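You operate a simulated robot arm through the tools that you are given. There is no shell and no other tool. Be economical: measure what you need, move in short steps, check, and stop when the job is done.

You are at the controls of a simulated robot arm. One attempt, no reset.

JOB
Sow the green pot as the note says and firm the soil.
Fine: Slide the sower over it, one press a seed, slide it back to its end. Firm with the tamper last and put it back.

It is judged by the outcome, as a careful person would: the job done as asked, and still so three seconds after it is handed in. It fails if anything else is knocked over, pushed out of place, dropped, spilled or broken.

ROBOT AND FRAMES
A 6-joint arm with a two-finger parallel gripper, fixed in place. Base frame: the origin is at the foot of the arm, x ahead of it, y to its left, z up; the work surface is at about z = 0. Lengths are in mm, angles in degrees, forces in N, time in s.
With the tool pointing down near the work surface it reaches from about 140 to 580 mm from the base axis. Its first joint turns from -66.0 to 66.0 degrees. Payload 2.1 kg.
Tool frame: the origin (TCP) lies between the finger pads and is the grasp point; the fingertips stand 30 mm ahead of it; z points along the fingers, y is the line along which they close. The gripper opens to 94 mm. The fingers are 28 mm wide and 10 mm thick; the gripper's body (50 by 96 mm) begins 55 mm behind the TCP.
Orientation is that of the tool frame in the base frame, as a unit quaternion [w, x, y, z]. With the fingers straight down and closing along the base's y, the tool's x points along the base's -x, its y along +y and its z along -z.

CONTROLS
- The arm moves only by the tool arm_command. Its argument "deltas" is a list of rows, each a list of 7 numbers: the turn, a rotation vector about the tool's x, y, z in degrees, then the shift along the tool's x, y, z in mm, then the gripper command, from -1 (fully open) to 1 (shut), values between in proportion. In form: [[wx, wy, wz, dx, dy, dz, fingers], ...]. A call has 1 to 20 rows; each row shifts and turns the commanded pose from where the row before left it, along the tool's axes as they then stand. Each row takes 0.2 s and may step no farther than 50 mm and 8.6 degrees from the row before; otherwise, or with a gripper value out of range, the whole call is refused. A pose out of reach is approached as far as the arm can. The call stops where the force on the tool passes 40 N (or 10 N more than at its start, if that is more) or the arm is blocked; 0.2 s more then pass. Each finger travels about 72 mm/s and halts on what it meets, pressing with about 21 N; the grip force reading is that of the motor and also rises with nothing between the fingers. The clock runs only during rows and for 0.2 s after the last one: add rows that do not move to give the fingers time. The reply holds the time, the measured pose of the TCP, the force on the tool along the base axes, the opening and the grip force, in the units named above and with some noise.
- Cameras (640 x 400 px; columns grow to the right, rows downward): "scene" is fixed at [63.5, -382.5, 478.7]; the picture's right is [0.66, -0.75, 0.00], its down [-0.48, -0.41, -0.78] and it looks along [0.58, 0.51, -0.63] (base axes); focal length 279 px, centre (320, 200). "wrist" rides on the gripper at [-37, 0, -58] in the tool frame; the picture's right is [0.00, -1.00, 0.00], its down [0.97, 0.00, -0.24] and it looks along [0.24, 0.00, 0.97] (tool axes); focal length 218 px, centre (320, 200). There is no depth. A picture from a camera that has moved, and an enlarged one, comes with that camera's place and axes in the base frame and with its lens.
- capture(camera): a new picture of that camera. It takes no simulated time.
- zoom(camera, box): a new picture of the part [left, top, right, bottom] of that camera's present view, enlarged. It takes no simulated time.
- finish_job(): hands the job in; it is judged then, once.

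Work in short steps. Places have to be worked out from the pictures, the camera data and where the tool is seen: move nearer, look again, correct. Check each grasp and each placing, and mend what went wrong. You have 120 turns and 76 pictures in all, those below and enlarged ones among them. Open the gripper and draw the arm clear of the work before you hand the job in, unless the task says otherwise; then end with one line.

The tools are called after "Emit:" as a command line: name --pt "numbers of a row" for each row, then --argument value for the rest, lists and objects as JSON in quotes. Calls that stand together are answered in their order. arm_command: Moves the arm, as the interface text tells. Its arguments: {"type":"object","properties":{"deltas":{"type":"array","items":{"type":"array","items":{"type":"number"}}}},"required":["deltas"]} The other tools are called the same way: capture (camera) takes a picture; zoom (camera, box) takes an enlarged picture of a part of a camera's view; finish_job () hands the job in.

At the start:

```text
t: 0.0
tcp_pos: [215.0, -156.5, 318.4]
orientation: [0.0, 0.0, 1.0, -0.001]
force: [0.6, 0.6, -0.2]
finger_gap: 94.5
finger_force: 0.0
```

scene: 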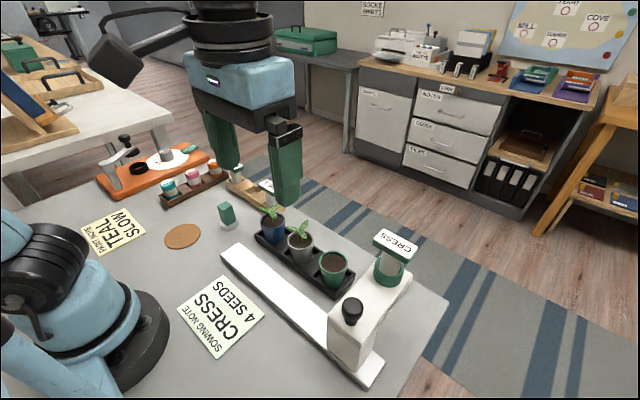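
wrist: 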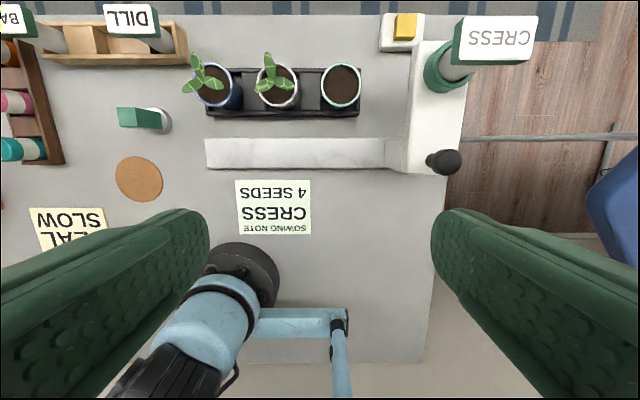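

The note reads CRESS, 4 seeds, and the sower already seems to carry the CRESS cartridge. I'll take enlarged views of the sower, the pots and the tamper before moving.

Emit:
zoom --camera "scene" --box '[220, 180, 460, 390]'

Emit:
zoom --camera "wrist" --box '[180, 0, 560, 240]'

Emit:
zoom --camera "scene" --box '[80, 120, 300, 260]'

```text
1.90 times, centred on (340, 285) of scene
camera zoom: at [63.5, -382.5, 478.7], right [0.66, -0.75, 0.0], down [-0.48, -0.41, -0.78], along [0.58, 0.51, -0.63], focal length 532 px, centre (282, 38)
```

zoom: 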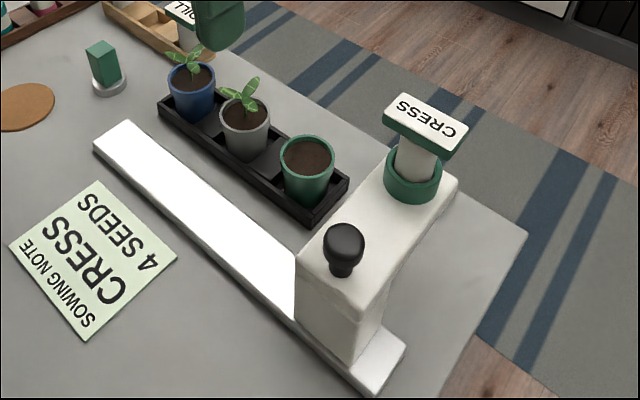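

```text
1.67 times, centred on (370, 120) of wrist
camera zoom: at [251.7, -156.6, 376.1], right [0.0, -1.0, 0.0], down [-0.97, 0.0, 0.24], along [-0.24, 0.0, -0.97], focal length 364 px, centre (237, 333)
```

zoom: 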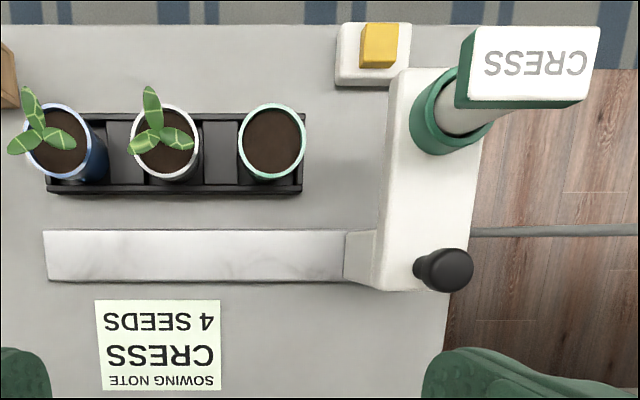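

```text
2.86 times, centred on (190, 190) of scene
camera zoom: at [63.5, -382.5, 478.7], right [0.66, -0.75, 0.0], down [-0.48, -0.41, -0.78], along [0.58, 0.51, -0.63], focal length 798 px, centre (691, 229)
```

zoom: 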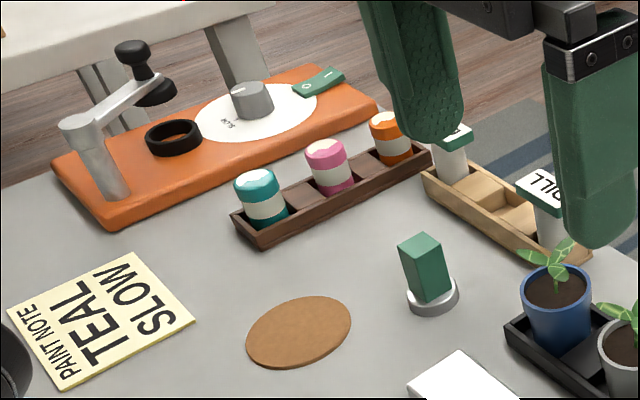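

The sower rail runs along y. I estimate the knob at (233,-289,147), the cartridge at about (330,-291) and the green pot at about (330,-183). I'll move above the sower for a closer look.

Emit:
arm_command --pt "0 0 0 -30 -20 0 -1" --pt "0 0 0 -30 -20 0 -1" --pt "0 0 0 -30 -20 0 -1" --pt "0 0 0 0 0 0 -1"

Emit:
capture --camera "wrist"

Emit:
zoom --camera "scene" --box '[300, 210, 460, 390]'

```text
t: 1.0
tcp_pos: [306.1, -218.9, 317.6]
orientation: [0.0, 0.0, 1.0, 0.0]
force: [-0.1, -0.8, -0.8]
finger_gap: 94.1
finger_force: 0.1
```

```text
70 pictures are left
camera wrist: at [342.3, -218.4, 375.6], right [0.0, -1.0, 0.0], down [-0.97, 0.0, 0.24], along [-0.24, 0.0, -0.97], focal length 218 px, centre (320, 200)
```

wrist: 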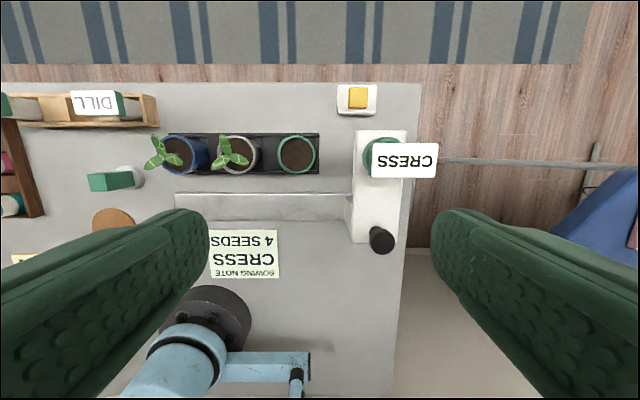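

```text
2.22 times, centred on (380, 300) of scene
camera zoom: at [63.5, -382.5, 478.7], right [0.66, -0.75, 0.0], down [-0.48, -0.41, -0.78], along [0.58, 0.51, -0.63], focal length 621 px, centre (187, -22)
```

zoom: 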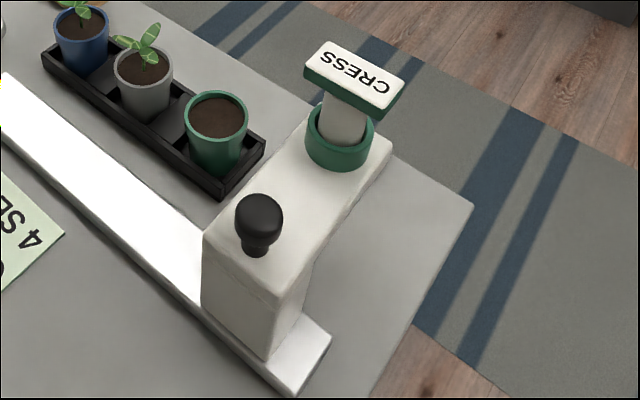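

The block with the yellow top could matter, so I'll zoom on it and on the knob and cartridge from above.

Emit:
zoom --camera "wrist" --box '[270, 70, 450, 260]'

```text
2.11 times, centred on (360, 165) of wrist
camera zoom: at [342.3, -218.4, 375.6], right [0.0, -1.0, 0.0], down [-0.97, 0.0, 0.24], along [-0.24, 0.0, -0.97], focal length 460 px, centre (236, 274)
```

zoom: 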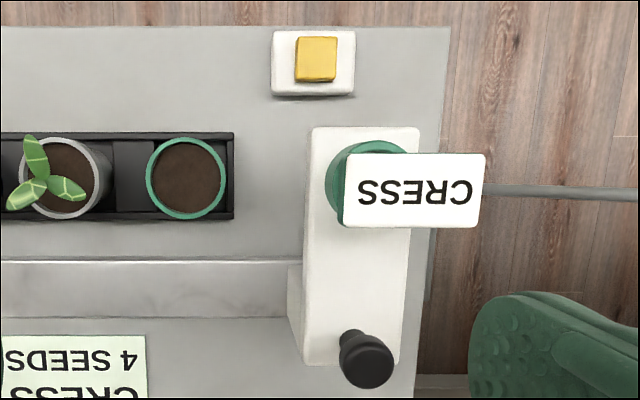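

The yellow block could be a button or a loose item. I'll tilt the wrist camera to view it, the cartridge and the knob from the side.

Emit:
arm_command --pt "0 0 0 -20 40 0 -1" --pt "0 0 0 -20 40 0 -1" --pt "0 0 0 -20 20 10 -1" --pt "8 0 0 0 0 0 -1" --pt "8 0 0 0 0 0 -1" --pt "8 0 0 0 0 0 -1" --pt "8 0 0 0 0 0 -1" --pt "8 0 0 0 0 0 -1" --pt "0 0 0 0 0 0 -1"

Emit:
capture --camera "wrist"

```text
t: 3.0
tcp_pos: [364.6, -116.5, 308.2]
orientation: [-0.001, 0.0, 0.939, -0.343]
force: [0.0, -0.1, -0.1]
finger_gap: 93.8
finger_force: 0.1
```

```text
67 pictures are left
camera wrist: at [402.1, -78.9, 353.2], right [0.0, -0.76, 0.64], down [-0.97, 0.16, 0.18], along [-0.24, -0.63, -0.74], focal length 218 px, centre (320, 200)
```

wrist: 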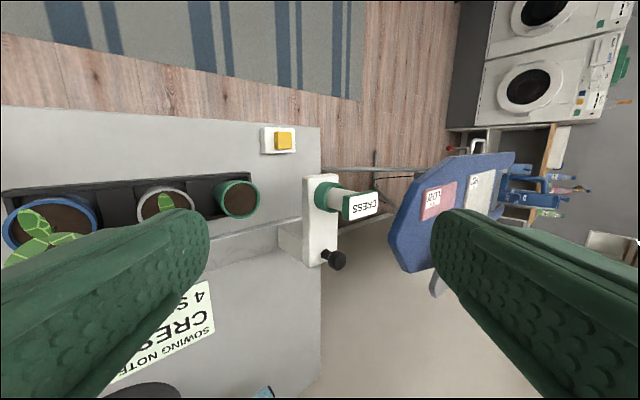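

Emit:
zoom --camera "wrist" --box '[210, 110, 400, 290]'

```text
2.22 times, centred on (305, 200) of wrist
camera zoom: at [402.1, -78.9, 353.2], right [0.0, -0.76, 0.64], down [-0.97, 0.16, 0.18], along [-0.24, -0.63, -0.74], focal length 485 px, centre (353, 200)
```

zoom: 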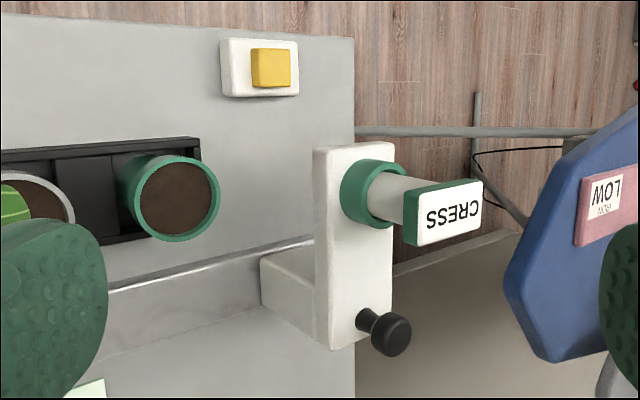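

The cartridge is in place and a knob stands on the carriage. I put the knob at about (236,-289), with its head at z of about 130–152 and the arm top at about 107. I'll straighten the tool and hover over the knob.

Emit:
arm_command --pt "-8 0 0 0 0 0 -1" --pt "-8 0 0 0 0 0 -1" --pt "-8 0 0 0 0 0 -1" --pt "-8 0 0 0 0 0 -1" --pt "-8 0 0 0 0 0 -1" --pt "0 0 0 25 -35 0 -1" --pt "0 0 0 25 -35 0 -1" --pt "0 0 0 25 -35 0 -1" --pt "0 0 0 25 -35 20 -1" --pt "0 0 0 28 -32 28 -1" --pt "0 0 0 0 0 0 -1"

Emit:
capture --camera "wrist"

Emit:
capture --camera "scene"

```text
refused: row 10 steps farther than a row can; nothing moved
```

```text
65 pictures are left
camera wrist: at [402.1, -78.9, 353.2], right [0.0, -0.76, 0.64], down [-0.97, 0.16, 0.18], along [-0.24, -0.63, -0.74], focal length 218 px, centre (320, 200)
```

wrist: 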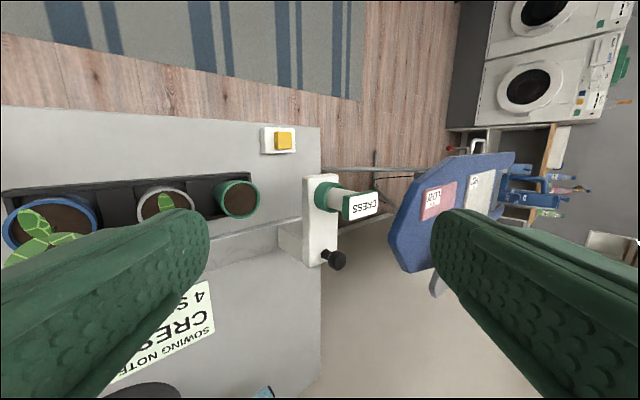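

```text
64 pictures are left
```

scene: 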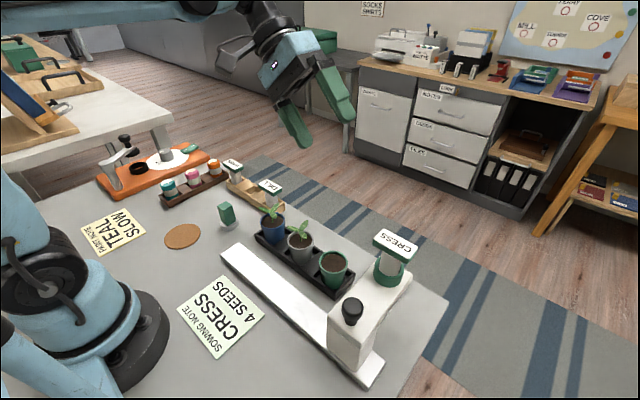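

One step was too long, so nothing moved. I'll repeat the move with smaller steps.

Emit:
arm_command --pt "-8 0 0 0 0 0 -1" --pt "-8 0 0 0 0 0 -1" --pt "-8 0 0 0 0 0 -1" --pt "-8 0 0 0 0 0 -1" --pt "-8 0 0 0 0 0 -1" --pt "0 0 0 25 -35 0 -1" --pt "0 0 0 25 -35 0 -1" --pt "0 0 0 25 -35 0 -1" --pt "0 0 0 25 -35 0 -1" --pt "0 0 0 28 -32 0 -1" --pt "0 0 0 0 0 48 -1" --pt "0 0 0 0 0 0 -1"

Emit:
capture --camera "wrist"

Emit:
capture --camera "scene"

```text
t: 5.6
tcp_pos: [237.0, -293.8, 260.9]
orientation: [0.0, 0.0, 1.0, 0.0]
force: [0.2, 0.6, -0.9]
finger_gap: 93.9
finger_force: 0.1
```

```text
63 pictures are left
camera wrist: at [274.6, -293.7, 318.0], right [0.0, -1.0, 0.0], down [-0.97, 0.0, 0.24], along [-0.24, 0.0, -0.97], focal length 218 px, centre (320, 200)
```

wrist: 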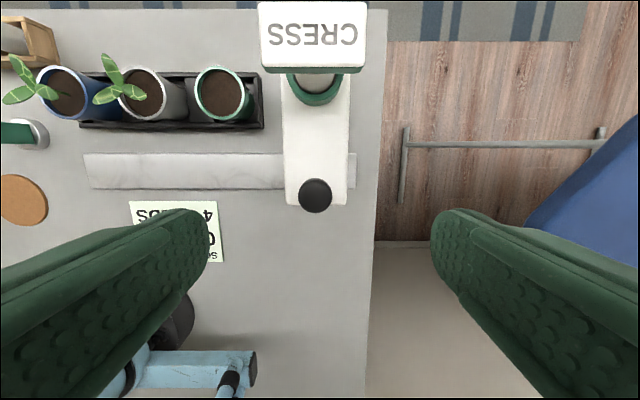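

```text
62 pictures are left
```

scene: 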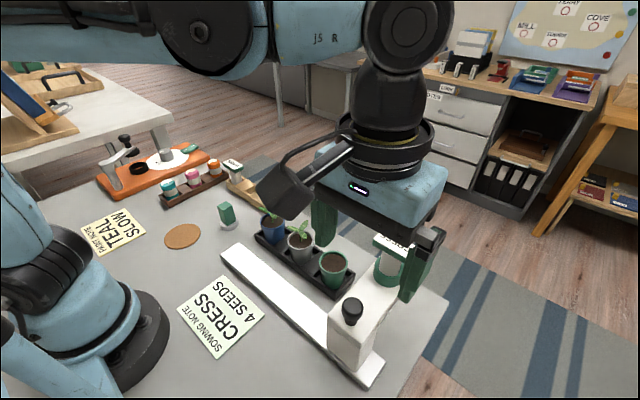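

The knob is at (236,-290), and the green pot is at about (331.5,-184), so the slide is about +106 mm. I'll lower around the knob with the fingertips at about z = 130 and close.

Emit:
arm_command --pt "0 0 0 1 4 30 -1" --pt "0 0 0 0 0 30 -1" --pt "0 0 0 0 0 25 -1" --pt "0 0 0 0 0 16 -1" --pt "0 0 0 0 0 0 0" --pt "0 0 0 0 0 0 0.3" --pt "0 0 0 0 0 0 0.6" --pt "0 0 0 0 0 0 0.6" --pt "0 0 0 0 0 0 0.6"

Emit:
zoom --camera "scene" --box '[260, 180, 480, 390]'

```text
t: 7.6
tcp_pos: [235.9, -284.6, 158.6]
orientation: [0.001, 0.0, 1.0, 0.0]
force: [-1.2, -2.2, -8.8]
finger_gap: 27.1
finger_force: 45.0
```

```text
1.90 times, centred on (370, 285) of scene
camera zoom: at [63.5, -382.5, 478.7], right [0.66, -0.75, 0.0], down [-0.48, -0.41, -0.78], along [0.58, 0.51, -0.63], focal length 532 px, centre (225, 38)
```

zoom: 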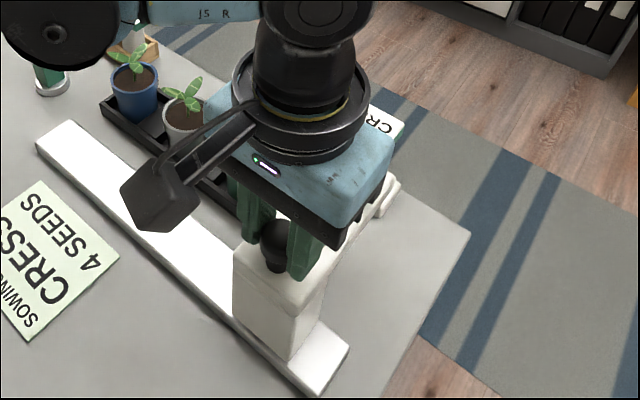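

The grip is good with a gap of 27 mm on the knob. I'll slide the carriage along +y toward the pot in small steps.

Emit:
arm_command --pt "0 0 0 0 10 0 0.6" --pt "0 0 0 0 15 0 0.6" --pt "0 0 0 0 15 0 0.6" --pt "0 0 0 0 15 0 0.6" --pt "0 0 0 0 15 0 0.6" --pt "0 0 0 0 15 0 0.6" --pt "0 0 0 0 10 0 0.6" --pt "0 0 0 0 5 0 0.6" --pt "0 0 0 0 0 0 0.6"

Emit:
capture --camera "wrist"

Emit:
zoom --camera "scene" --box '[200, 160, 440, 390]'

```text
t: 8.6
tcp_pos: [236.5, -234.2, 159.2]
orientation: [0.002, -0.001, 1.0, 0.0]
force: [2.1, 1.3, -3.9]
finger_gap: 27.1
finger_force: 45.2
stopped in row 4: the force on the tool passed its limit (the readings are from after the stop); the commanded pose is now the measured one
```

```text
60 pictures are left
camera wrist: at [273.0, -234.1, 217.0], right [0.0, -1.0, 0.0], down [-0.97, 0.0, 0.24], along [-0.24, 0.0, -0.97], focal length 218 px, centre (320, 200)
```

wrist: 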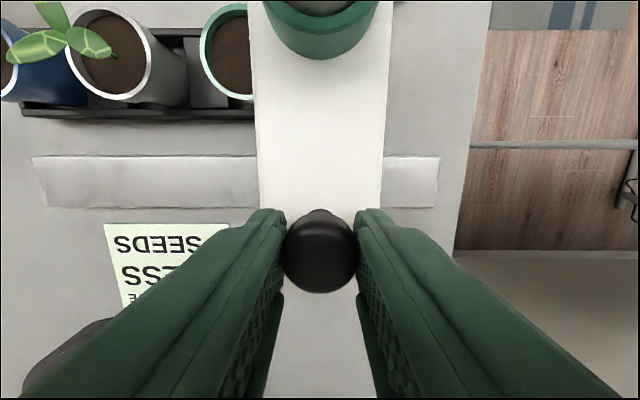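

```text
1.74 times, centred on (320, 275) of scene
camera zoom: at [63.5, -382.5, 478.7], right [0.66, -0.75, 0.0], down [-0.48, -0.41, -0.78], along [0.58, 0.51, -0.63], focal length 486 px, centre (320, 70)
```

zoom: 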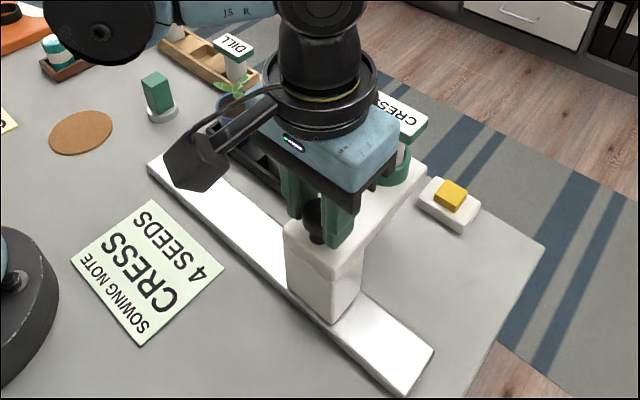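

The carriage slides well. It stopped only because the step was too fast, so I'll go on slower with 5 mm rows.

Emit:
arm_command --pt "0 0 0 0 3 0 0.6" --pt "0 0 0 0 4 0 0.6" --pt "0 0 0 0 4 0 0.6" --pt "0 0 0 0 4 0 0.6" --pt "0 0 0 0 4 0 0.6" --pt "0 0 0 0 4 0 0.6" --pt "0 0 0 0 4 0 0.6" --pt "0 0 0 0 4 0 0.6" --pt "0 0 0 0 4 0 0.6" --pt "0 0 0 0 4 0 0.6" --pt "0 0 0 0 4 0 0.6" --pt "0 0 0 0 3 0 0.6" --pt "0 0 0 0 0 0 0.6"

Emit:
capture --camera "wrist"

Emit:
zoom --camera "scene" --box '[200, 160, 440, 390]'

```text
t: 10.0
tcp_pos: [235.2, -212.0, 160.9]
orientation: [0.003, 0.0, 1.0, 0.0]
force: [1.9, 0.8, -2.7]
finger_gap: 27.1
finger_force: 44.6
stopped in row 7: the force on the tool passed its limit (the readings are from after the stop); the commanded pose is now the measured one
```

```text
58 pictures are left
camera wrist: at [272.8, -210.9, 217.1], right [0.0, -1.0, 0.0], down [-0.97, 0.0, 0.23], along [-0.23, 0.0, -0.97], focal length 218 px, centre (320, 200)
```

wrist: 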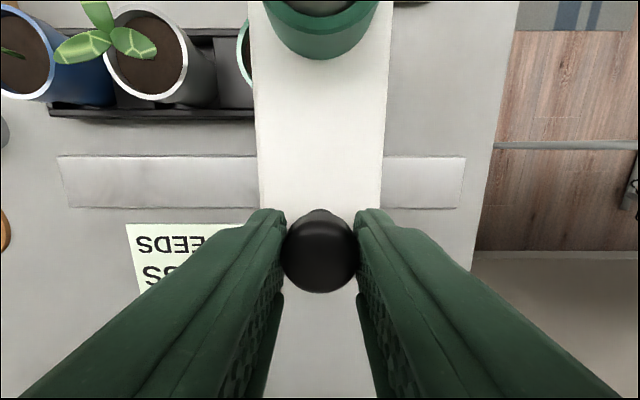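

```text
1.74 times, centred on (320, 275) of scene
camera zoom: at [63.5, -382.5, 478.7], right [0.66, -0.75, 0.0], down [-0.48, -0.41, -0.78], along [0.58, 0.51, -0.63], focal length 486 px, centre (320, 70)
```

zoom: 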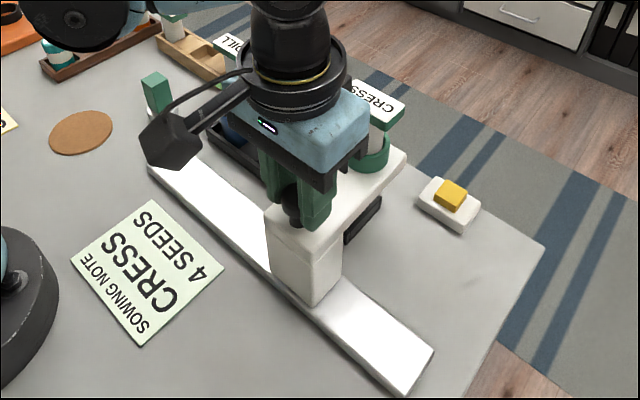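

It moved 22 mm before tripping again, and the pot still looks in place. I'll continue with 2 mm rows to see whether this is friction or a contact.

Emit:
arm_command --pt "0 0 0 0 2 0 0.6" --pt "0 0 0 0 2 0 0.6" --pt "0 0 0 0 2 0 0.6" --pt "0 0 0 0 2 0 0.6" --pt "0 0 0 0 2 0 0.6" --pt "0 0 0 0 0 0 0.6"

Emit:
zoom --camera "wrist" --box '[0, 0, 400, 250]'

```text
t: 11.4
tcp_pos: [234.9, -201.3, 159.4]
orientation: [0.002, -0.001, 1.0, -0.001]
force: [-10.5, -0.3, 23.4]
finger_gap: 27.0
finger_force: 44.6
```

```text
1.60 times, centred on (200, 125) of wrist
camera zoom: at [273.0, -201.2, 217.0], right [0.0, -1.0, 0.0], down [-0.97, 0.0, 0.24], along [-0.24, 0.0, -0.97], focal length 349 px, centre (512, 320)
```

zoom: 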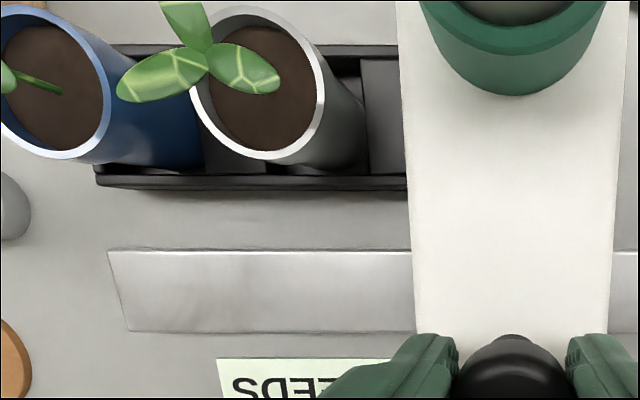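

The slide moves freely, but there is a +23 N upward force, so I'm pressing the knob slightly. I'll raise 1 mm to relieve it while advancing a little.

Emit:
arm_command --pt "0 0 0 0 0 -1 0.6" --pt "0 0 0 0 0 0 0.6"

```text
t: 12.0
tcp_pos: [236.1, -200.6, 159.1]
orientation: [0.002, -0.001, 1.0, -0.001]
force: [-7.5, -0.5, -14.0]
finger_gap: 27.3
finger_force: 45.3
```

That contact is very stiff (about 37 N per mm), so the knob is rigid at this load. I'll trim 0.4 mm down and advance the remaining 16 mm or so.

Emit:
arm_command --pt "0 0 0 0 2 0.4 0.6" --pt "0 0 0 0 2 0 0.6" --pt "0 0 0 0 2 0 0.6" --pt "0 0 0 0 2 0 0.6" --pt "0 0 0 0 2 0 0.6" --pt "0 0 0 0 2 0 0.6" --pt "0 0 0 0 2 0 0.6" --pt "0 0 0 0 2 0 0.6" --pt "0 0 0 0 0 0 0.6"

Emit:
capture --camera "wrist"

Emit:
zoom --camera "scene" --box '[200, 160, 440, 390]'

```text
t: 13.2
tcp_pos: [236.2, -190.4, 157.9]
orientation: [0.004, -0.001, 1.0, 0.0]
force: [1.2, 1.9, -2.5]
finger_gap: 27.1
finger_force: 44.6
stopped in row 6: the force on the tool passed its limit (the readings are from after the stop); the commanded pose is now the measured one
```

```text
55 pictures are left
camera wrist: at [272.6, -190.4, 217.3], right [0.0, -1.0, 0.0], down [-0.97, 0.0, 0.23], along [-0.23, 0.0, -0.97], focal length 218 px, centre (320, 200)
```

wrist: 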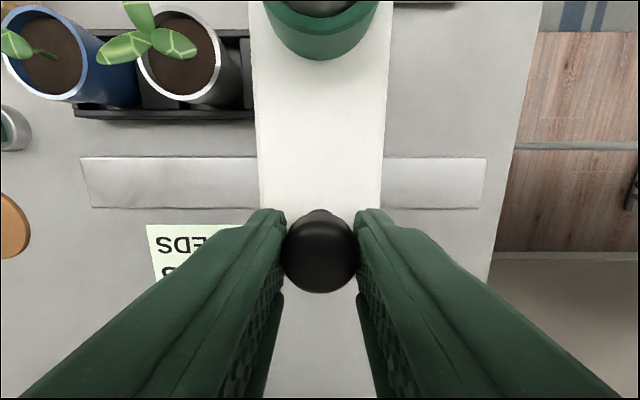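

```text
1.74 times, centred on (320, 275) of scene
camera zoom: at [63.5, -382.5, 478.7], right [0.66, -0.75, 0.0], down [-0.48, -0.41, -0.78], along [0.58, 0.51, -0.63], focal length 486 px, centre (320, 70)
```

zoom: 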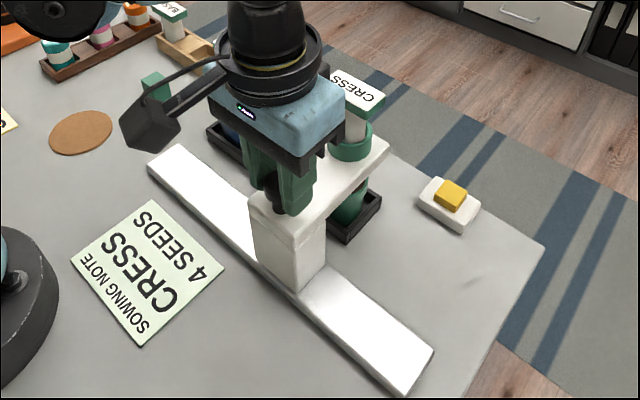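

The pot sits at y of about -184 and the carriage is at about -190. I'll advance the last 6 mm.

Emit:
arm_command --pt "0 0 0 0 1.5 0 0.6" --pt "0 0 0 0 1.5 0 0.6" --pt "0 0 0 0 1.5 0 0.6" --pt "0 0 0 0 1.5 0 0.6" --pt "0 0 0 0 0 0 0.6"

```text
t: 14.4
tcp_pos: [236.7, -186.2, 159.5]
orientation: [0.001, 0.0, 1.0, 0.0]
force: [-26.0, 1.8, 4.8]
finger_gap: 27.3
finger_force: 44.9
```

At y of about -186 now. I'll nudge 1.5 mm more, release the knob and rise to inspect from above.

Emit:
arm_command --pt "0 0 0 0 1.5 0 0.6" --pt "0 0 0 0 0 0 0.6" --pt "0 0 0 0 0 0 0.1" --pt "0 0 0 0 0 0 0" --pt "0 0 0 0 0 0 0" --pt "0 0 0 0 0 -30 0" --pt "0 0 0 0 0 -40 0" --pt "0 0 0 0 0 -40 0" --pt "0 0 0 0 0 -30 -1" --pt "0 0 0 0 0 0 -1"

Emit:
capture --camera "wrist"

Emit:
zoom --camera "scene" --box '[200, 160, 440, 390]'

```text
t: 16.6
tcp_pos: [234.6, -184.5, 300.8]
orientation: [0.005, -0.001, 1.0, 0.0]
force: [0.3, -0.8, 0.1]
finger_gap: 94.1
finger_force: 0.0
```

```text
53 pictures are left
camera wrist: at [271.3, -184.6, 360.6], right [0.0, -1.0, 0.0], down [-0.97, 0.0, 0.23], along [-0.23, 0.0, -0.97], focal length 218 px, centre (320, 200)
```

wrist: 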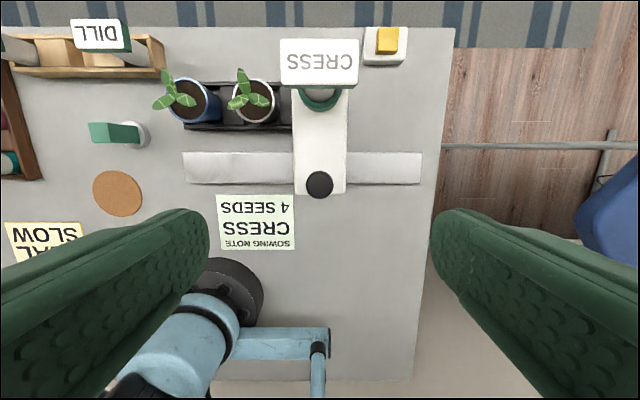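

```text
1.74 times, centred on (320, 275) of scene
camera zoom: at [63.5, -382.5, 478.7], right [0.66, -0.75, 0.0], down [-0.48, -0.41, -0.78], along [0.58, 0.51, -0.63], focal length 486 px, centre (320, 70)
```

zoom: 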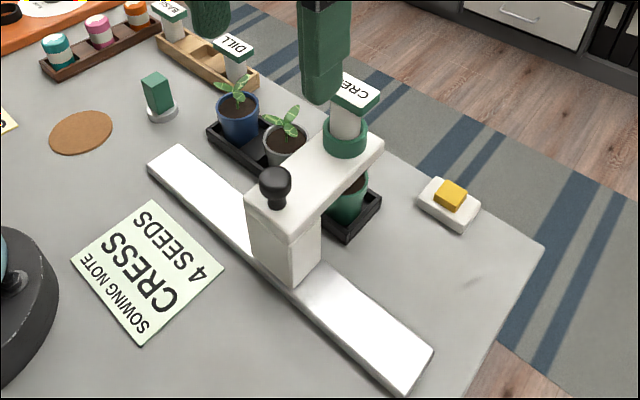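

The sower stands over the green pot. The knob was rigid, so the cartridge cap, at about (329,-184.5) with its top at z of about 190, is the likely plunger. I'll close the fingers and hover above it.

Emit:
arm_command --pt "0 0 0 -40 0 0 1" --pt "0 0 0 -40 0 0 1" --pt "0 0 0 -14.5 0 20 1" --pt "0 0 0 0 0 20 1" --pt "0 0 0 0 0 20 1" --pt "0 0 0 0 0 0 1"

Emit:
zoom --camera "scene" --box '[220, 130, 420, 310]'

Emit:
capture --camera "wrist"

```text
t: 18.0
tcp_pos: [330.6, -182.2, 238.3]
orientation: [0.004, -0.001, 1.0, -0.001]
force: [0.5, 0.6, 0.0]
finger_gap: 0.0
finger_force: 20.9
```

```text
2.22 times, centred on (320, 220) of scene
camera zoom: at [63.5, -382.5, 478.7], right [0.66, -0.75, 0.0], down [-0.48, -0.41, -0.78], along [0.58, 0.51, -0.63], focal length 621 px, centre (320, 156)
```

zoom: 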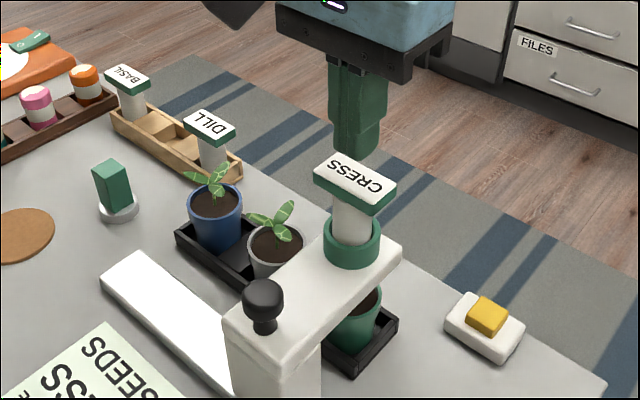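

```text
50 pictures are left
camera wrist: at [368.0, -183.2, 297.9], right [0.0, -1.0, 0.0], down [-0.97, 0.0, 0.23], along [-0.23, 0.0, -0.97], focal length 218 px, centre (320, 200)
```

wrist: 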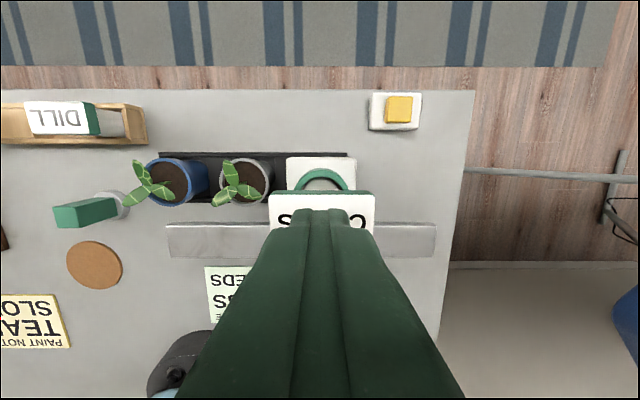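

The cap centre looks to be at x of about 335, so I'll shift 4 mm and descend slowly to find contact.

Emit:
arm_command --pt "0 0 0 -4 -2 5 1" --pt "0 0 0 0 0 3 1" --pt "0 0 0 0 0 2 1" --pt "0 0 0 0 0 2 1" --pt "0 0 0 0 0 2 1" --pt "0 0 0 0 0 2 1" --pt "0 0 0 0 0 0 1"

```text
t: 19.6
tcp_pos: [334.5, -185.0, 224.5]
orientation: [0.004, -0.001, 1.0, 0.0]
force: [-0.7, -0.5, -0.2]
finger_gap: 0.1
finger_force: 21.0
```

No contact yet, so I'll continue down in 1 mm rows.

Emit:
arm_command --pt "0 0 0 0 0 1 1" --pt "0 0 0 0 0 1 1" --pt "0 0 0 0 0 1 1" --pt "0 0 0 0 0 0 1"

Emit:
zoom --camera "scene" --box '[260, 160, 400, 300]'

```text
t: 20.6
tcp_pos: [334.6, -184.9, 222.0]
orientation: [0.004, -0.001, 1.0, 0.0]
force: [0.2, -0.3, 0.7]
finger_gap: 0.1
finger_force: 21.5
```

```text
2.86 times, centred on (330, 230) of scene
camera zoom: at [63.5, -382.5, 478.7], right [0.66, -0.75, 0.0], down [-0.48, -0.41, -0.78], along [0.58, 0.51, -0.63], focal length 798 px, centre (291, 114)
```

zoom: 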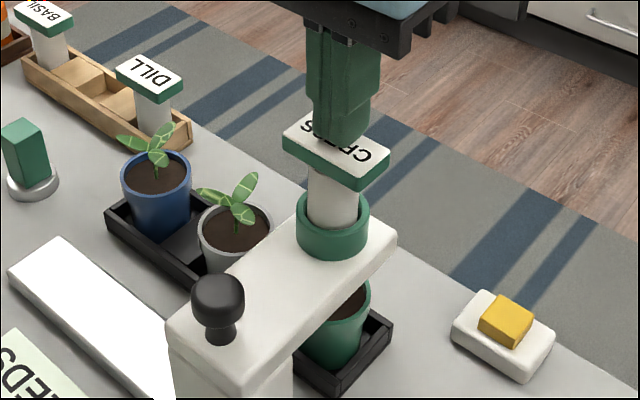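

The fingertips are very close to the cap. I'll go on in 1 mm rows.

Emit:
arm_command --pt "0 0 0 0 0 1 1" --pt "0 0 0 0 0 1 1" --pt "0 0 0 0 0 1 1" --pt "0 0 0 0 0 0 1"

```text
t: 21.6
tcp_pos: [333.8, -185.6, 219.9]
orientation: [0.003, 0.0, 1.0, 0.0]
force: [-0.7, 0.6, 10.9]
finger_gap: 0.0
finger_force: 21.4
stopped in row 4: the force on the tool passed its limit (the readings are from after the stop); the commanded pose is now the measured one
```

The cap resists stiffly at about z = 190. I'll check whether anything moved or a seed dropped.

Emit:
zoom --camera "scene" --box '[290, 200, 390, 300]'

```text
4.00 times, centred on (340, 250) of scene
camera zoom: at [63.5, -382.5, 478.8], right [0.66, -0.75, 0.0], down [-0.48, -0.41, -0.78], along [0.58, 0.51, -0.63], focal length 1118 px, centre (240, 0)
```

zoom: 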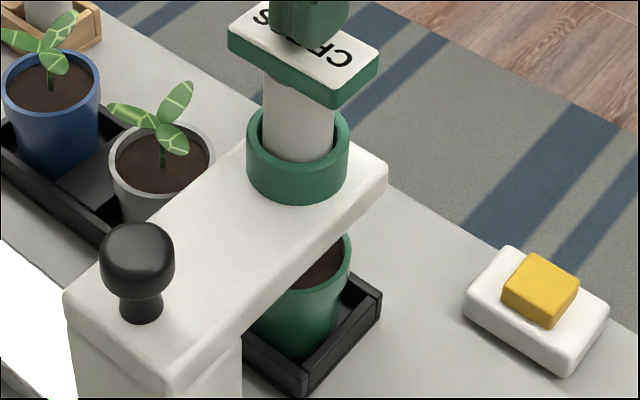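

The cap is rigid and no seed is visible. I'll look under the arm at the soil from the -y side before trying the yellow button, backing up and tilting to do it.

Emit:
arm_command --pt "0 0 0 0 0 -30 1" --pt "0 0 0 0 -40 0 1" --pt "0 0 0 0 -40 0 1" --pt "0 0 0 0 -25 0 1" --pt "-8 0 0 0 0 0 1" --pt "-8 0 0 0 0 0 1" --pt "-8 0 0 0 0 0 1" --pt "-8 0 0 0 0 0 1" --pt "-8 0 0 0 0 0 1" --pt "0 0 0 0 -19 23 1" --pt "0 0 0 0 -19 23 1" --pt "0 0 0 0 -19 23 1" --pt "0 0 0 0 -19 23 1" --pt "0 0 0 0 0 0 1"

Emit:
capture --camera "wrist"

```text
t: 24.6
tcp_pos: [344.9, -291.1, 131.1]
orientation: [0.01, 0.0, 0.954, 0.3]
force: [0.7, -0.3, -0.4]
finger_gap: 0.0
finger_force: 21.2
out of reach, approached as far as the arm can: row 9
```

```text
47 pictures are left
camera wrist: at [380.8, -324.9, 178.2], right [0.01, -0.82, -0.57], down [-0.98, -0.13, 0.18], along [-0.22, 0.56, -0.8], focal length 218 px, centre (320, 200)
```

wrist: 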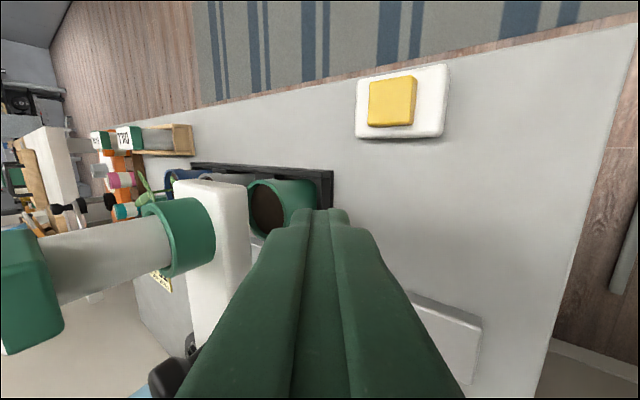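

Emit:
zoom --camera "wrist" --box '[190, 150, 340, 250]'

Emit:
zoom --camera "wrist" --box '[330, 50, 480, 150]'

```text
4.00 times, centred on (265, 200) of wrist
camera zoom: at [380.8, -324.9, 178.2], right [0.01, -0.82, -0.57], down [-0.98, -0.13, 0.18], along [-0.22, 0.56, -0.8], focal length 873 px, centre (540, 200)
```

zoom: 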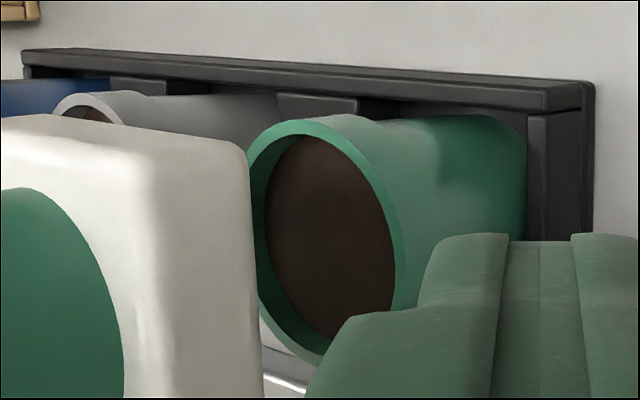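

```text
4.00 times, centred on (405, 100) of wrist
camera zoom: at [380.8, -324.9, 178.2], right [0.01, -0.82, -0.57], down [-0.98, -0.13, 0.18], along [-0.22, 0.56, -0.8], focal length 873 px, centre (-20, 600)
```

zoom: 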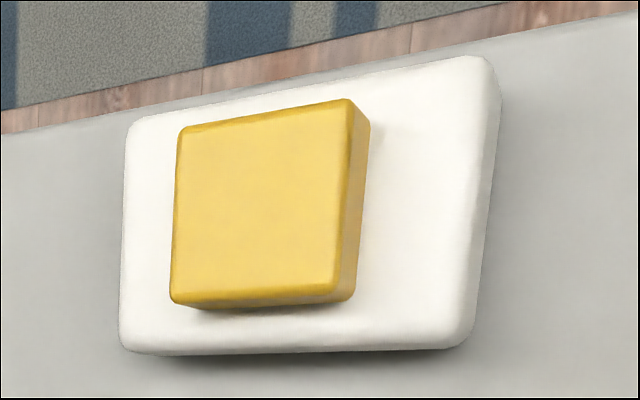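

The soil is clearly visible with no seed on it, so the cap press sowed nothing. The yellow piece is plainly a push button at about (412,-274), so I'll straighten up and hover over it.

Emit:
arm_command --pt "0 0 0 0 19 -23 1" --pt "0 0 0 0 19 -23 1" --pt "0 0 0 0 19 -23 1" --pt "8 0 0 0 0 0 1" --pt "8 0 0 0 0 0 1" --pt "8 0 0 0 0 0 1" --pt "8 0 0 0 0 0 1" --pt "3.2 0 0 0 0 0 1" --pt "0 0 0 -35 0 0 1" --pt "0 0 0 -30 12 0 1" --pt "0 0 0 0 0 40 1" --pt "0 0 0 0 0 0 1"

Emit:
capture --camera "scene"

Emit:
capture --camera "wrist"

```text
t: 27.2
tcp_pos: [406.4, -274.9, 177.8]
orientation: [0.009, 0.003, 1.0, -0.001]
force: [-0.1, 0.6, 0.1]
finger_gap: 0.0
finger_force: 21.2
```

```text
44 pictures are left
```

scene: 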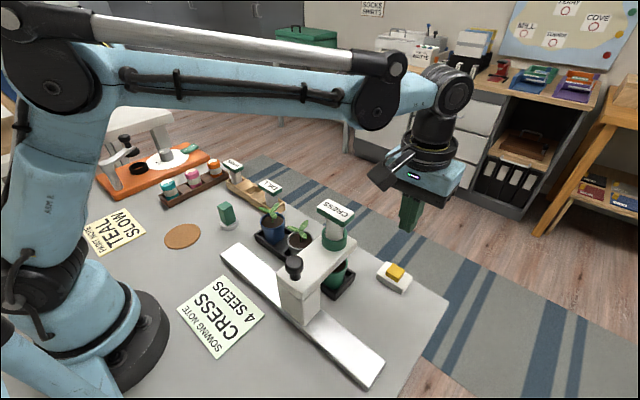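

```text
43 pictures are left
camera wrist: at [442.7, -275.1, 236.8], right [-0.01, -1.0, 0.0], down [-0.97, 0.01, 0.22], along [-0.22, 0.0, -0.97], focal length 218 px, centre (320, 200)
```

wrist: 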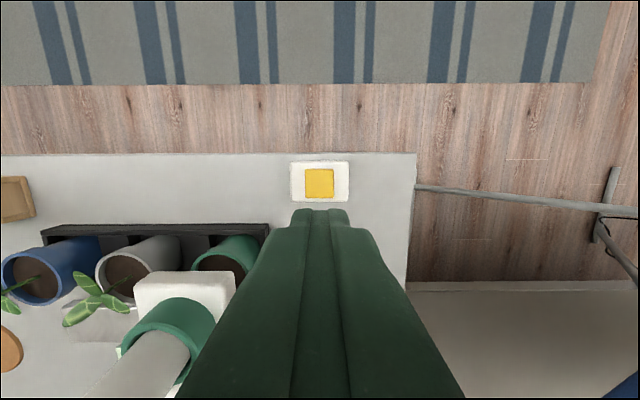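

The button is at (411,-275). I'll shift 5 mm and descend to just above it.

Emit:
arm_command --pt "0 0 0 -5 0 30 1" --pt "0 0 0 0 0 30 1" --pt "0 0 0 0 0 30 1" --pt "0 0 0 0 0 15 1" --pt "0 0 0 0 0 0 1"

Emit:
zoom --camera "scene" --box '[300, 180, 480, 320]'

```text
t: 28.4
tcp_pos: [414.3, -274.3, 74.3]
orientation: [0.009, 0.002, 1.0, -0.001]
force: [0.5, 0.0, -0.2]
finger_gap: 0.0
finger_force: 21.1
```

```text
2.86 times, centred on (390, 250) of scene
camera zoom: at [63.5, -382.5, 478.7], right [0.66, -0.75, 0.0], down [-0.48, -0.41, -0.78], along [0.58, 0.51, -0.63], focal length 798 px, centre (120, 57)
```

zoom: 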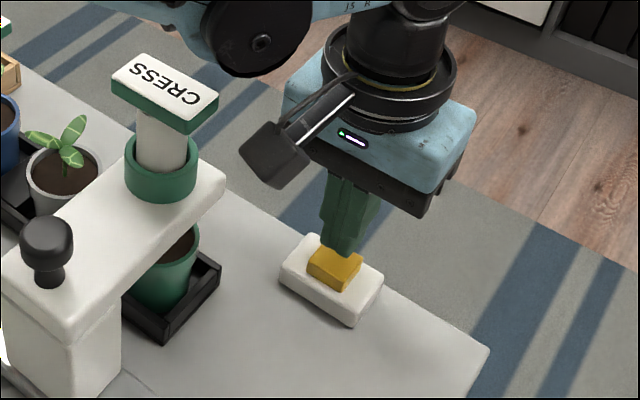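

The fingers are centred a little above the button. I'll descend in small rows until it is pressed.

Emit:
arm_command --pt "0 0 0 1 0 4 1" --pt "0 0 0 0 0 4 1" --pt "0 0 0 0 0 2 1" --pt "0 0 0 0 0 2 1" --pt "0 0 0 0 0 1 1" --pt "0 0 0 0 0 1 1" --pt "0 0 0 0 0 0 1"

```text
t: 30.0
tcp_pos: [412.0, -276.0, 62.4]
orientation: [0.009, 0.003, 1.0, -0.001]
force: [-0.2, 0.1, 0.1]
finger_gap: 0.0
finger_force: 21.2
```

Fingertips are at about z = 32 with no contact, so I'll keep going down.

Emit:
arm_command --pt "0 0 0 0 0 2 1" --pt "0 0 0 0 0 1 1" --pt "0 0 0 0 0 1 1" --pt "0 0 0 0 0 1 1" --pt "0 0 0 0 0 1 1" --pt "0 0 0 0 0 0 1"

```text
t: 31.4
tcp_pos: [413.8, -275.2, 55.9]
orientation: [0.008, 0.003, 1.0, -0.002]
force: [-1.9, -4.6, 12.2]
finger_gap: 0.0
finger_force: 20.7
```

I have contact at 12 N. I'll look at the soil and button before pressing further.

Emit:
zoom --camera "scene" --box '[310, 220, 430, 310]'

Emit:
capture --camera "wrist"

```text
4.44 times, centred on (370, 265) of scene
camera zoom: at [63.4, -382.5, 478.8], right [0.66, -0.75, 0.0], down [-0.48, -0.41, -0.78], along [0.58, 0.51, -0.63], focal length 1242 px, centre (98, -89)
```

zoom: 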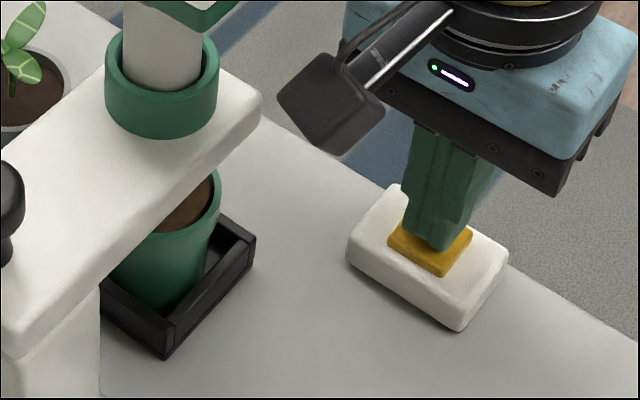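

```text
40 pictures are left
camera wrist: at [449.2, -274.7, 114.2], right [-0.01, -1.0, 0.0], down [-0.97, 0.01, 0.22], along [-0.22, 0.0, -0.97], focal length 218 px, centre (320, 200)
```

wrist: 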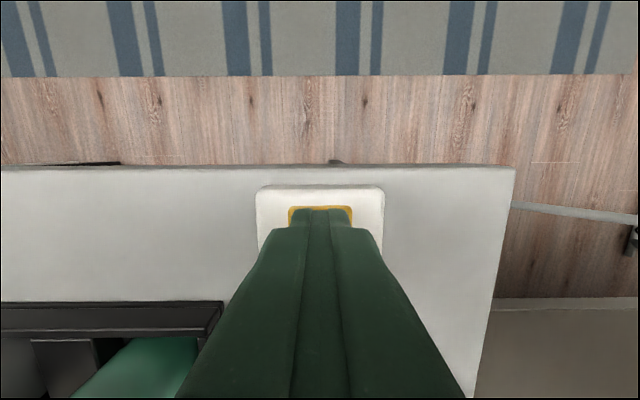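

The button has gone down visibly, so it is a real push button. I'll finish this press gently and then lift clear to release it.

Emit:
arm_command --pt "0 0 0 0 0 1 1" --pt "0 0 0 0 0 0 1"

```text
t: 32.0
tcp_pos: [412.3, -275.3, 54.9]
orientation: [0.008, 0.002, 1.0, -0.002]
force: [-2.6, -7.4, 15.7]
finger_gap: 0.0
finger_force: 20.9
```

The spring gives about 3.5 N/mm and is still travelling. I'll press a bit more to the bottom.

Emit:
arm_command --pt "0 0 0 0 0 1 1" --pt "0 0 0 0 0 0 1"

Emit:
zoom --camera "scene" --box '[310, 220, 430, 310]'

```text
t: 32.6
tcp_pos: [413.0, -273.9, 51.9]
orientation: [0.009, 0.002, 1.0, -0.001]
force: [-4.7, -4.4, 23.1]
finger_gap: 0.1
finger_force: 21.3
```

```text
4.44 times, centred on (370, 265) of scene
camera zoom: at [63.4, -382.4, 478.8], right [0.66, -0.75, 0.0], down [-0.48, -0.41, -0.78], along [0.58, 0.51, -0.63], focal length 1242 px, centre (98, -89)
```

zoom: 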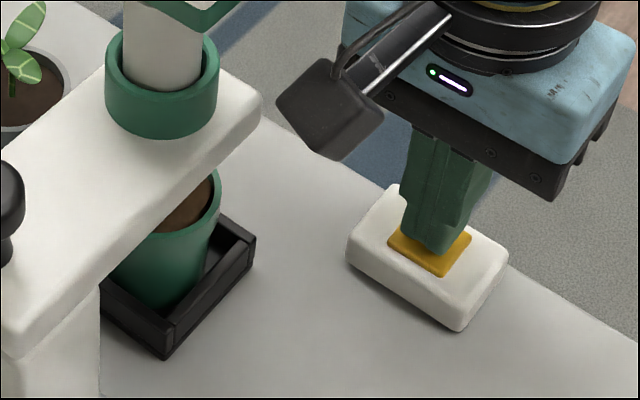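

The button is almost flush now. I'll release it and go back to the viewing pose to count seeds.

Emit:
arm_command --pt "0 0 0 0 0 -20 1" --pt "0 0 0 0 0 -49 1" --pt "0 0 0 0 0 -49 1" --pt "0 0 0 0 0 -49 1" --pt "0 0 0 34 -6 0 1" --pt "0 0 0 35 -6 0 1" --pt "-8 0 0 0 0 0 1" --pt "-8 0 0 0 0 0 1" --pt "-8 0 0 0 0 0 1" --pt "-8 0 0 0 0 0 1" --pt "-3.2 0 0 0 0 0 1" --pt "0 0 0 0 -19 23 1" --pt "0 0 0 0 -19 23 1" --pt "0 0 0 0 -19 23 1" --pt "0 0 0 0 0 0 1"

Emit:
zoom --camera "wrist" --box '[190, 130, 350, 250]'

```text
t: 35.8
tcp_pos: [343.2, -293.0, 130.5]
orientation: [0.01, 0.0, 0.954, 0.3]
force: [0.1, -0.3, 0.4]
finger_gap: 0.0
finger_force: 20.9
```

```text
3.33 times, centred on (270, 190) of wrist
camera zoom: at [379.9, -326.9, 178.4], right [0.01, -0.82, -0.57], down [-0.98, -0.13, 0.18], along [-0.22, 0.56, -0.8], focal length 728 px, centre (487, 233)
```

zoom: 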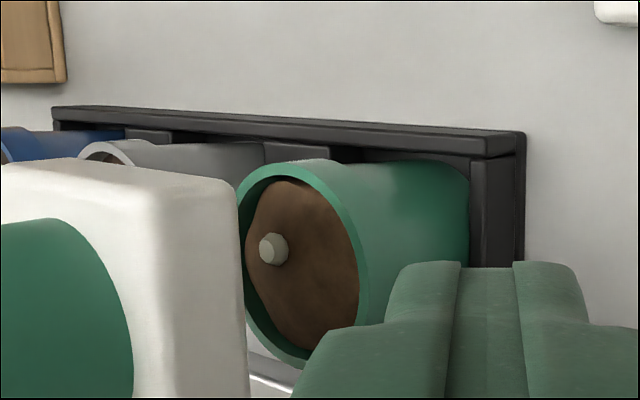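

One press gave one seed, so the button works. I'll return to hover over it at 20 mm above full depth.

Emit:
arm_command --pt "0 0 0 0 19 -23 1" --pt "0 0 0 0 19 -23 1" --pt "0 0 0 0 19 -23 1" --pt "8 0 0 0 0 0 1" --pt "8 0 0 0 0 0 1" --pt "8 0 0 0 0 0 1" --pt "8 0 0 0 0 0 1" --pt "3.2 0 0 0 0 0 1" --pt "0 0 0 -35 6 0 1" --pt "0 0 0 -34 6 0 1" --pt "0 0 0 0 0 49 1" --pt "0 0 0 0 0 49 1" --pt "0 0 0 0 0 49 1" --pt "0 0 0 0 0 0 1"

```text
t: 38.8
tcp_pos: [413.2, -278.7, 73.3]
orientation: [0.009, 0.003, 1.0, -0.002]
force: [0.3, -0.5, -0.7]
finger_gap: 0.0
finger_force: 20.6
```

Pose (413,-277,73) is right above the button again. Second press: down 20 mm gently, then hold.

Emit:
arm_command --pt "0 0 0 0 2 8 1" --pt "0 0 0 0 0 4 1" --pt "0 0 0 0 0 2 1" --pt "0 0 0 0 0 2 1" --pt "0 0 0 0 0 2 1" --pt "0 0 0 0 0 2 1" --pt "0 0 0 0 0 0 1"

Emit:
zoom --camera "scene" --box '[310, 220, 430, 310]'

```text
t: 40.4
tcp_pos: [412.5, -273.2, 53.7]
orientation: [0.009, 0.005, 1.0, -0.002]
force: [0.9, -8.2, 18.6]
finger_gap: 0.0
finger_force: 21.4
```

```text
4.44 times, centred on (370, 265) of scene
camera zoom: at [63.4, -382.5, 478.8], right [0.66, -0.75, 0.0], down [-0.48, -0.41, -0.78], along [0.58, 0.51, -0.63], focal length 1242 px, centre (98, -89)
```

zoom: 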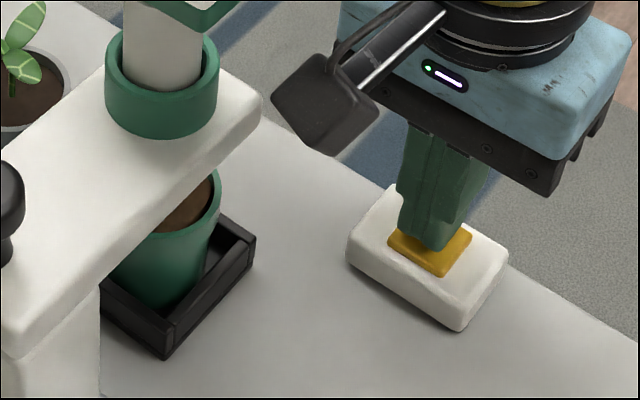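

The force is 18.6 N against 23 N last time, so I'll press 1 mm more to match, then release.

Emit:
arm_command --pt "0 0 0 0 0 1.2 1" --pt "0 0 0 0 0 0 1"

Emit:
arm_command --pt "0 0 0 0 0 -11 1" --pt "0 0 0 0 0 -10 1" --pt "0 0 0 0 0 0 1" --pt "0 0 0 0 0 0 1"

```text
t: 41.0
tcp_pos: [413.2, -272.9, 52.9]
orientation: [0.009, 0.003, 1.0, -0.002]
force: [-3.9, -10.1, 23.7]
finger_gap: 0.0
finger_force: 21.0
```

```text
t: 42.0
tcp_pos: [412.8, -272.5, 72.5]
orientation: [0.009, 0.003, 1.0, -0.002]
force: [-0.1, -0.3, -0.4]
finger_gap: 0.0
finger_force: 21.0
```

Second press is done at the same force and released. Third press follows, with a 2 mm sideways correction to stay centred.

Emit:
arm_command --pt "0 0 0 0 -2 8 1" --pt "0 0 0 0 0 4 1" --pt "0 0 0 0 0 2 1" --pt "0 0 0 0 0 2 1" --pt "0 0 0 0 0 2 1" --pt "0 0 0 0 0 3 1" --pt "0 0 0 0 0 0 1"

```text
t: 43.6
tcp_pos: [412.9, -275.2, 53.7]
orientation: [0.009, 0.003, 1.0, -0.002]
force: [-4.5, -2.8, 22.2]
finger_gap: 0.0
finger_force: 20.7
```

At 22 N, equal depth. I'll add a touch, release and return to the viewing pose to count before the fourth.

Emit:
arm_command --pt "0 0 0 0 0 0.4 1" --pt "0 0 0 0 0 -20.4 1" --pt "0 0 0 0 0 -49 1" --pt "0 0 0 0 0 -49 1" --pt "0 0 0 0 0 -49 1" --pt "0 0 0 34 -6 0 1" --pt "0 0 0 35 -6 0 1" --pt "-8 0 0 0 0 0 1" --pt "-8 0 0 0 0 0 1" --pt "-8 0 0 0 0 0 1" --pt "-8 0 0 0 0 0 1" --pt "-3.2 0 0 0 0 0 1" --pt "0 0 0 0 -19 23 1" --pt "0 0 0 0 -19 23 1" --pt "0 0 0 0 -19 23 1" --pt "0 0 0 0 0 0 1"

Emit:
zoom --camera "wrist" --box '[190, 130, 350, 250]'

```text
t: 47.0
tcp_pos: [343.3, -293.2, 130.3]
orientation: [0.011, 0.0, 0.954, 0.3]
force: [0.2, 0.5, -1.0]
finger_gap: 0.0
finger_force: 21.1
```

```text
3.33 times, centred on (270, 190) of wrist
camera zoom: at [379.5, -326.3, 178.8], right [0.01, -0.82, -0.57], down [-0.98, -0.13, 0.18], along [-0.22, 0.56, -0.8], focal length 728 px, centre (487, 233)
```

zoom: 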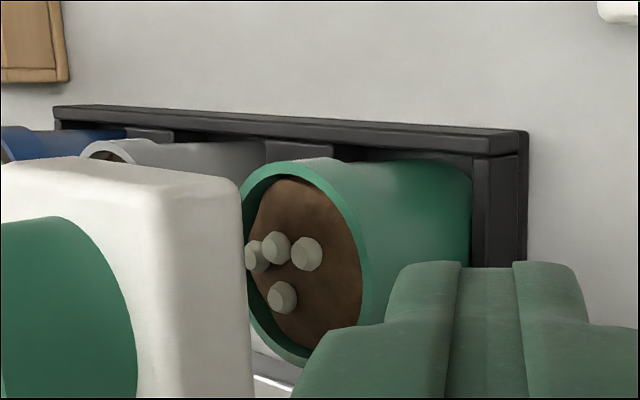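

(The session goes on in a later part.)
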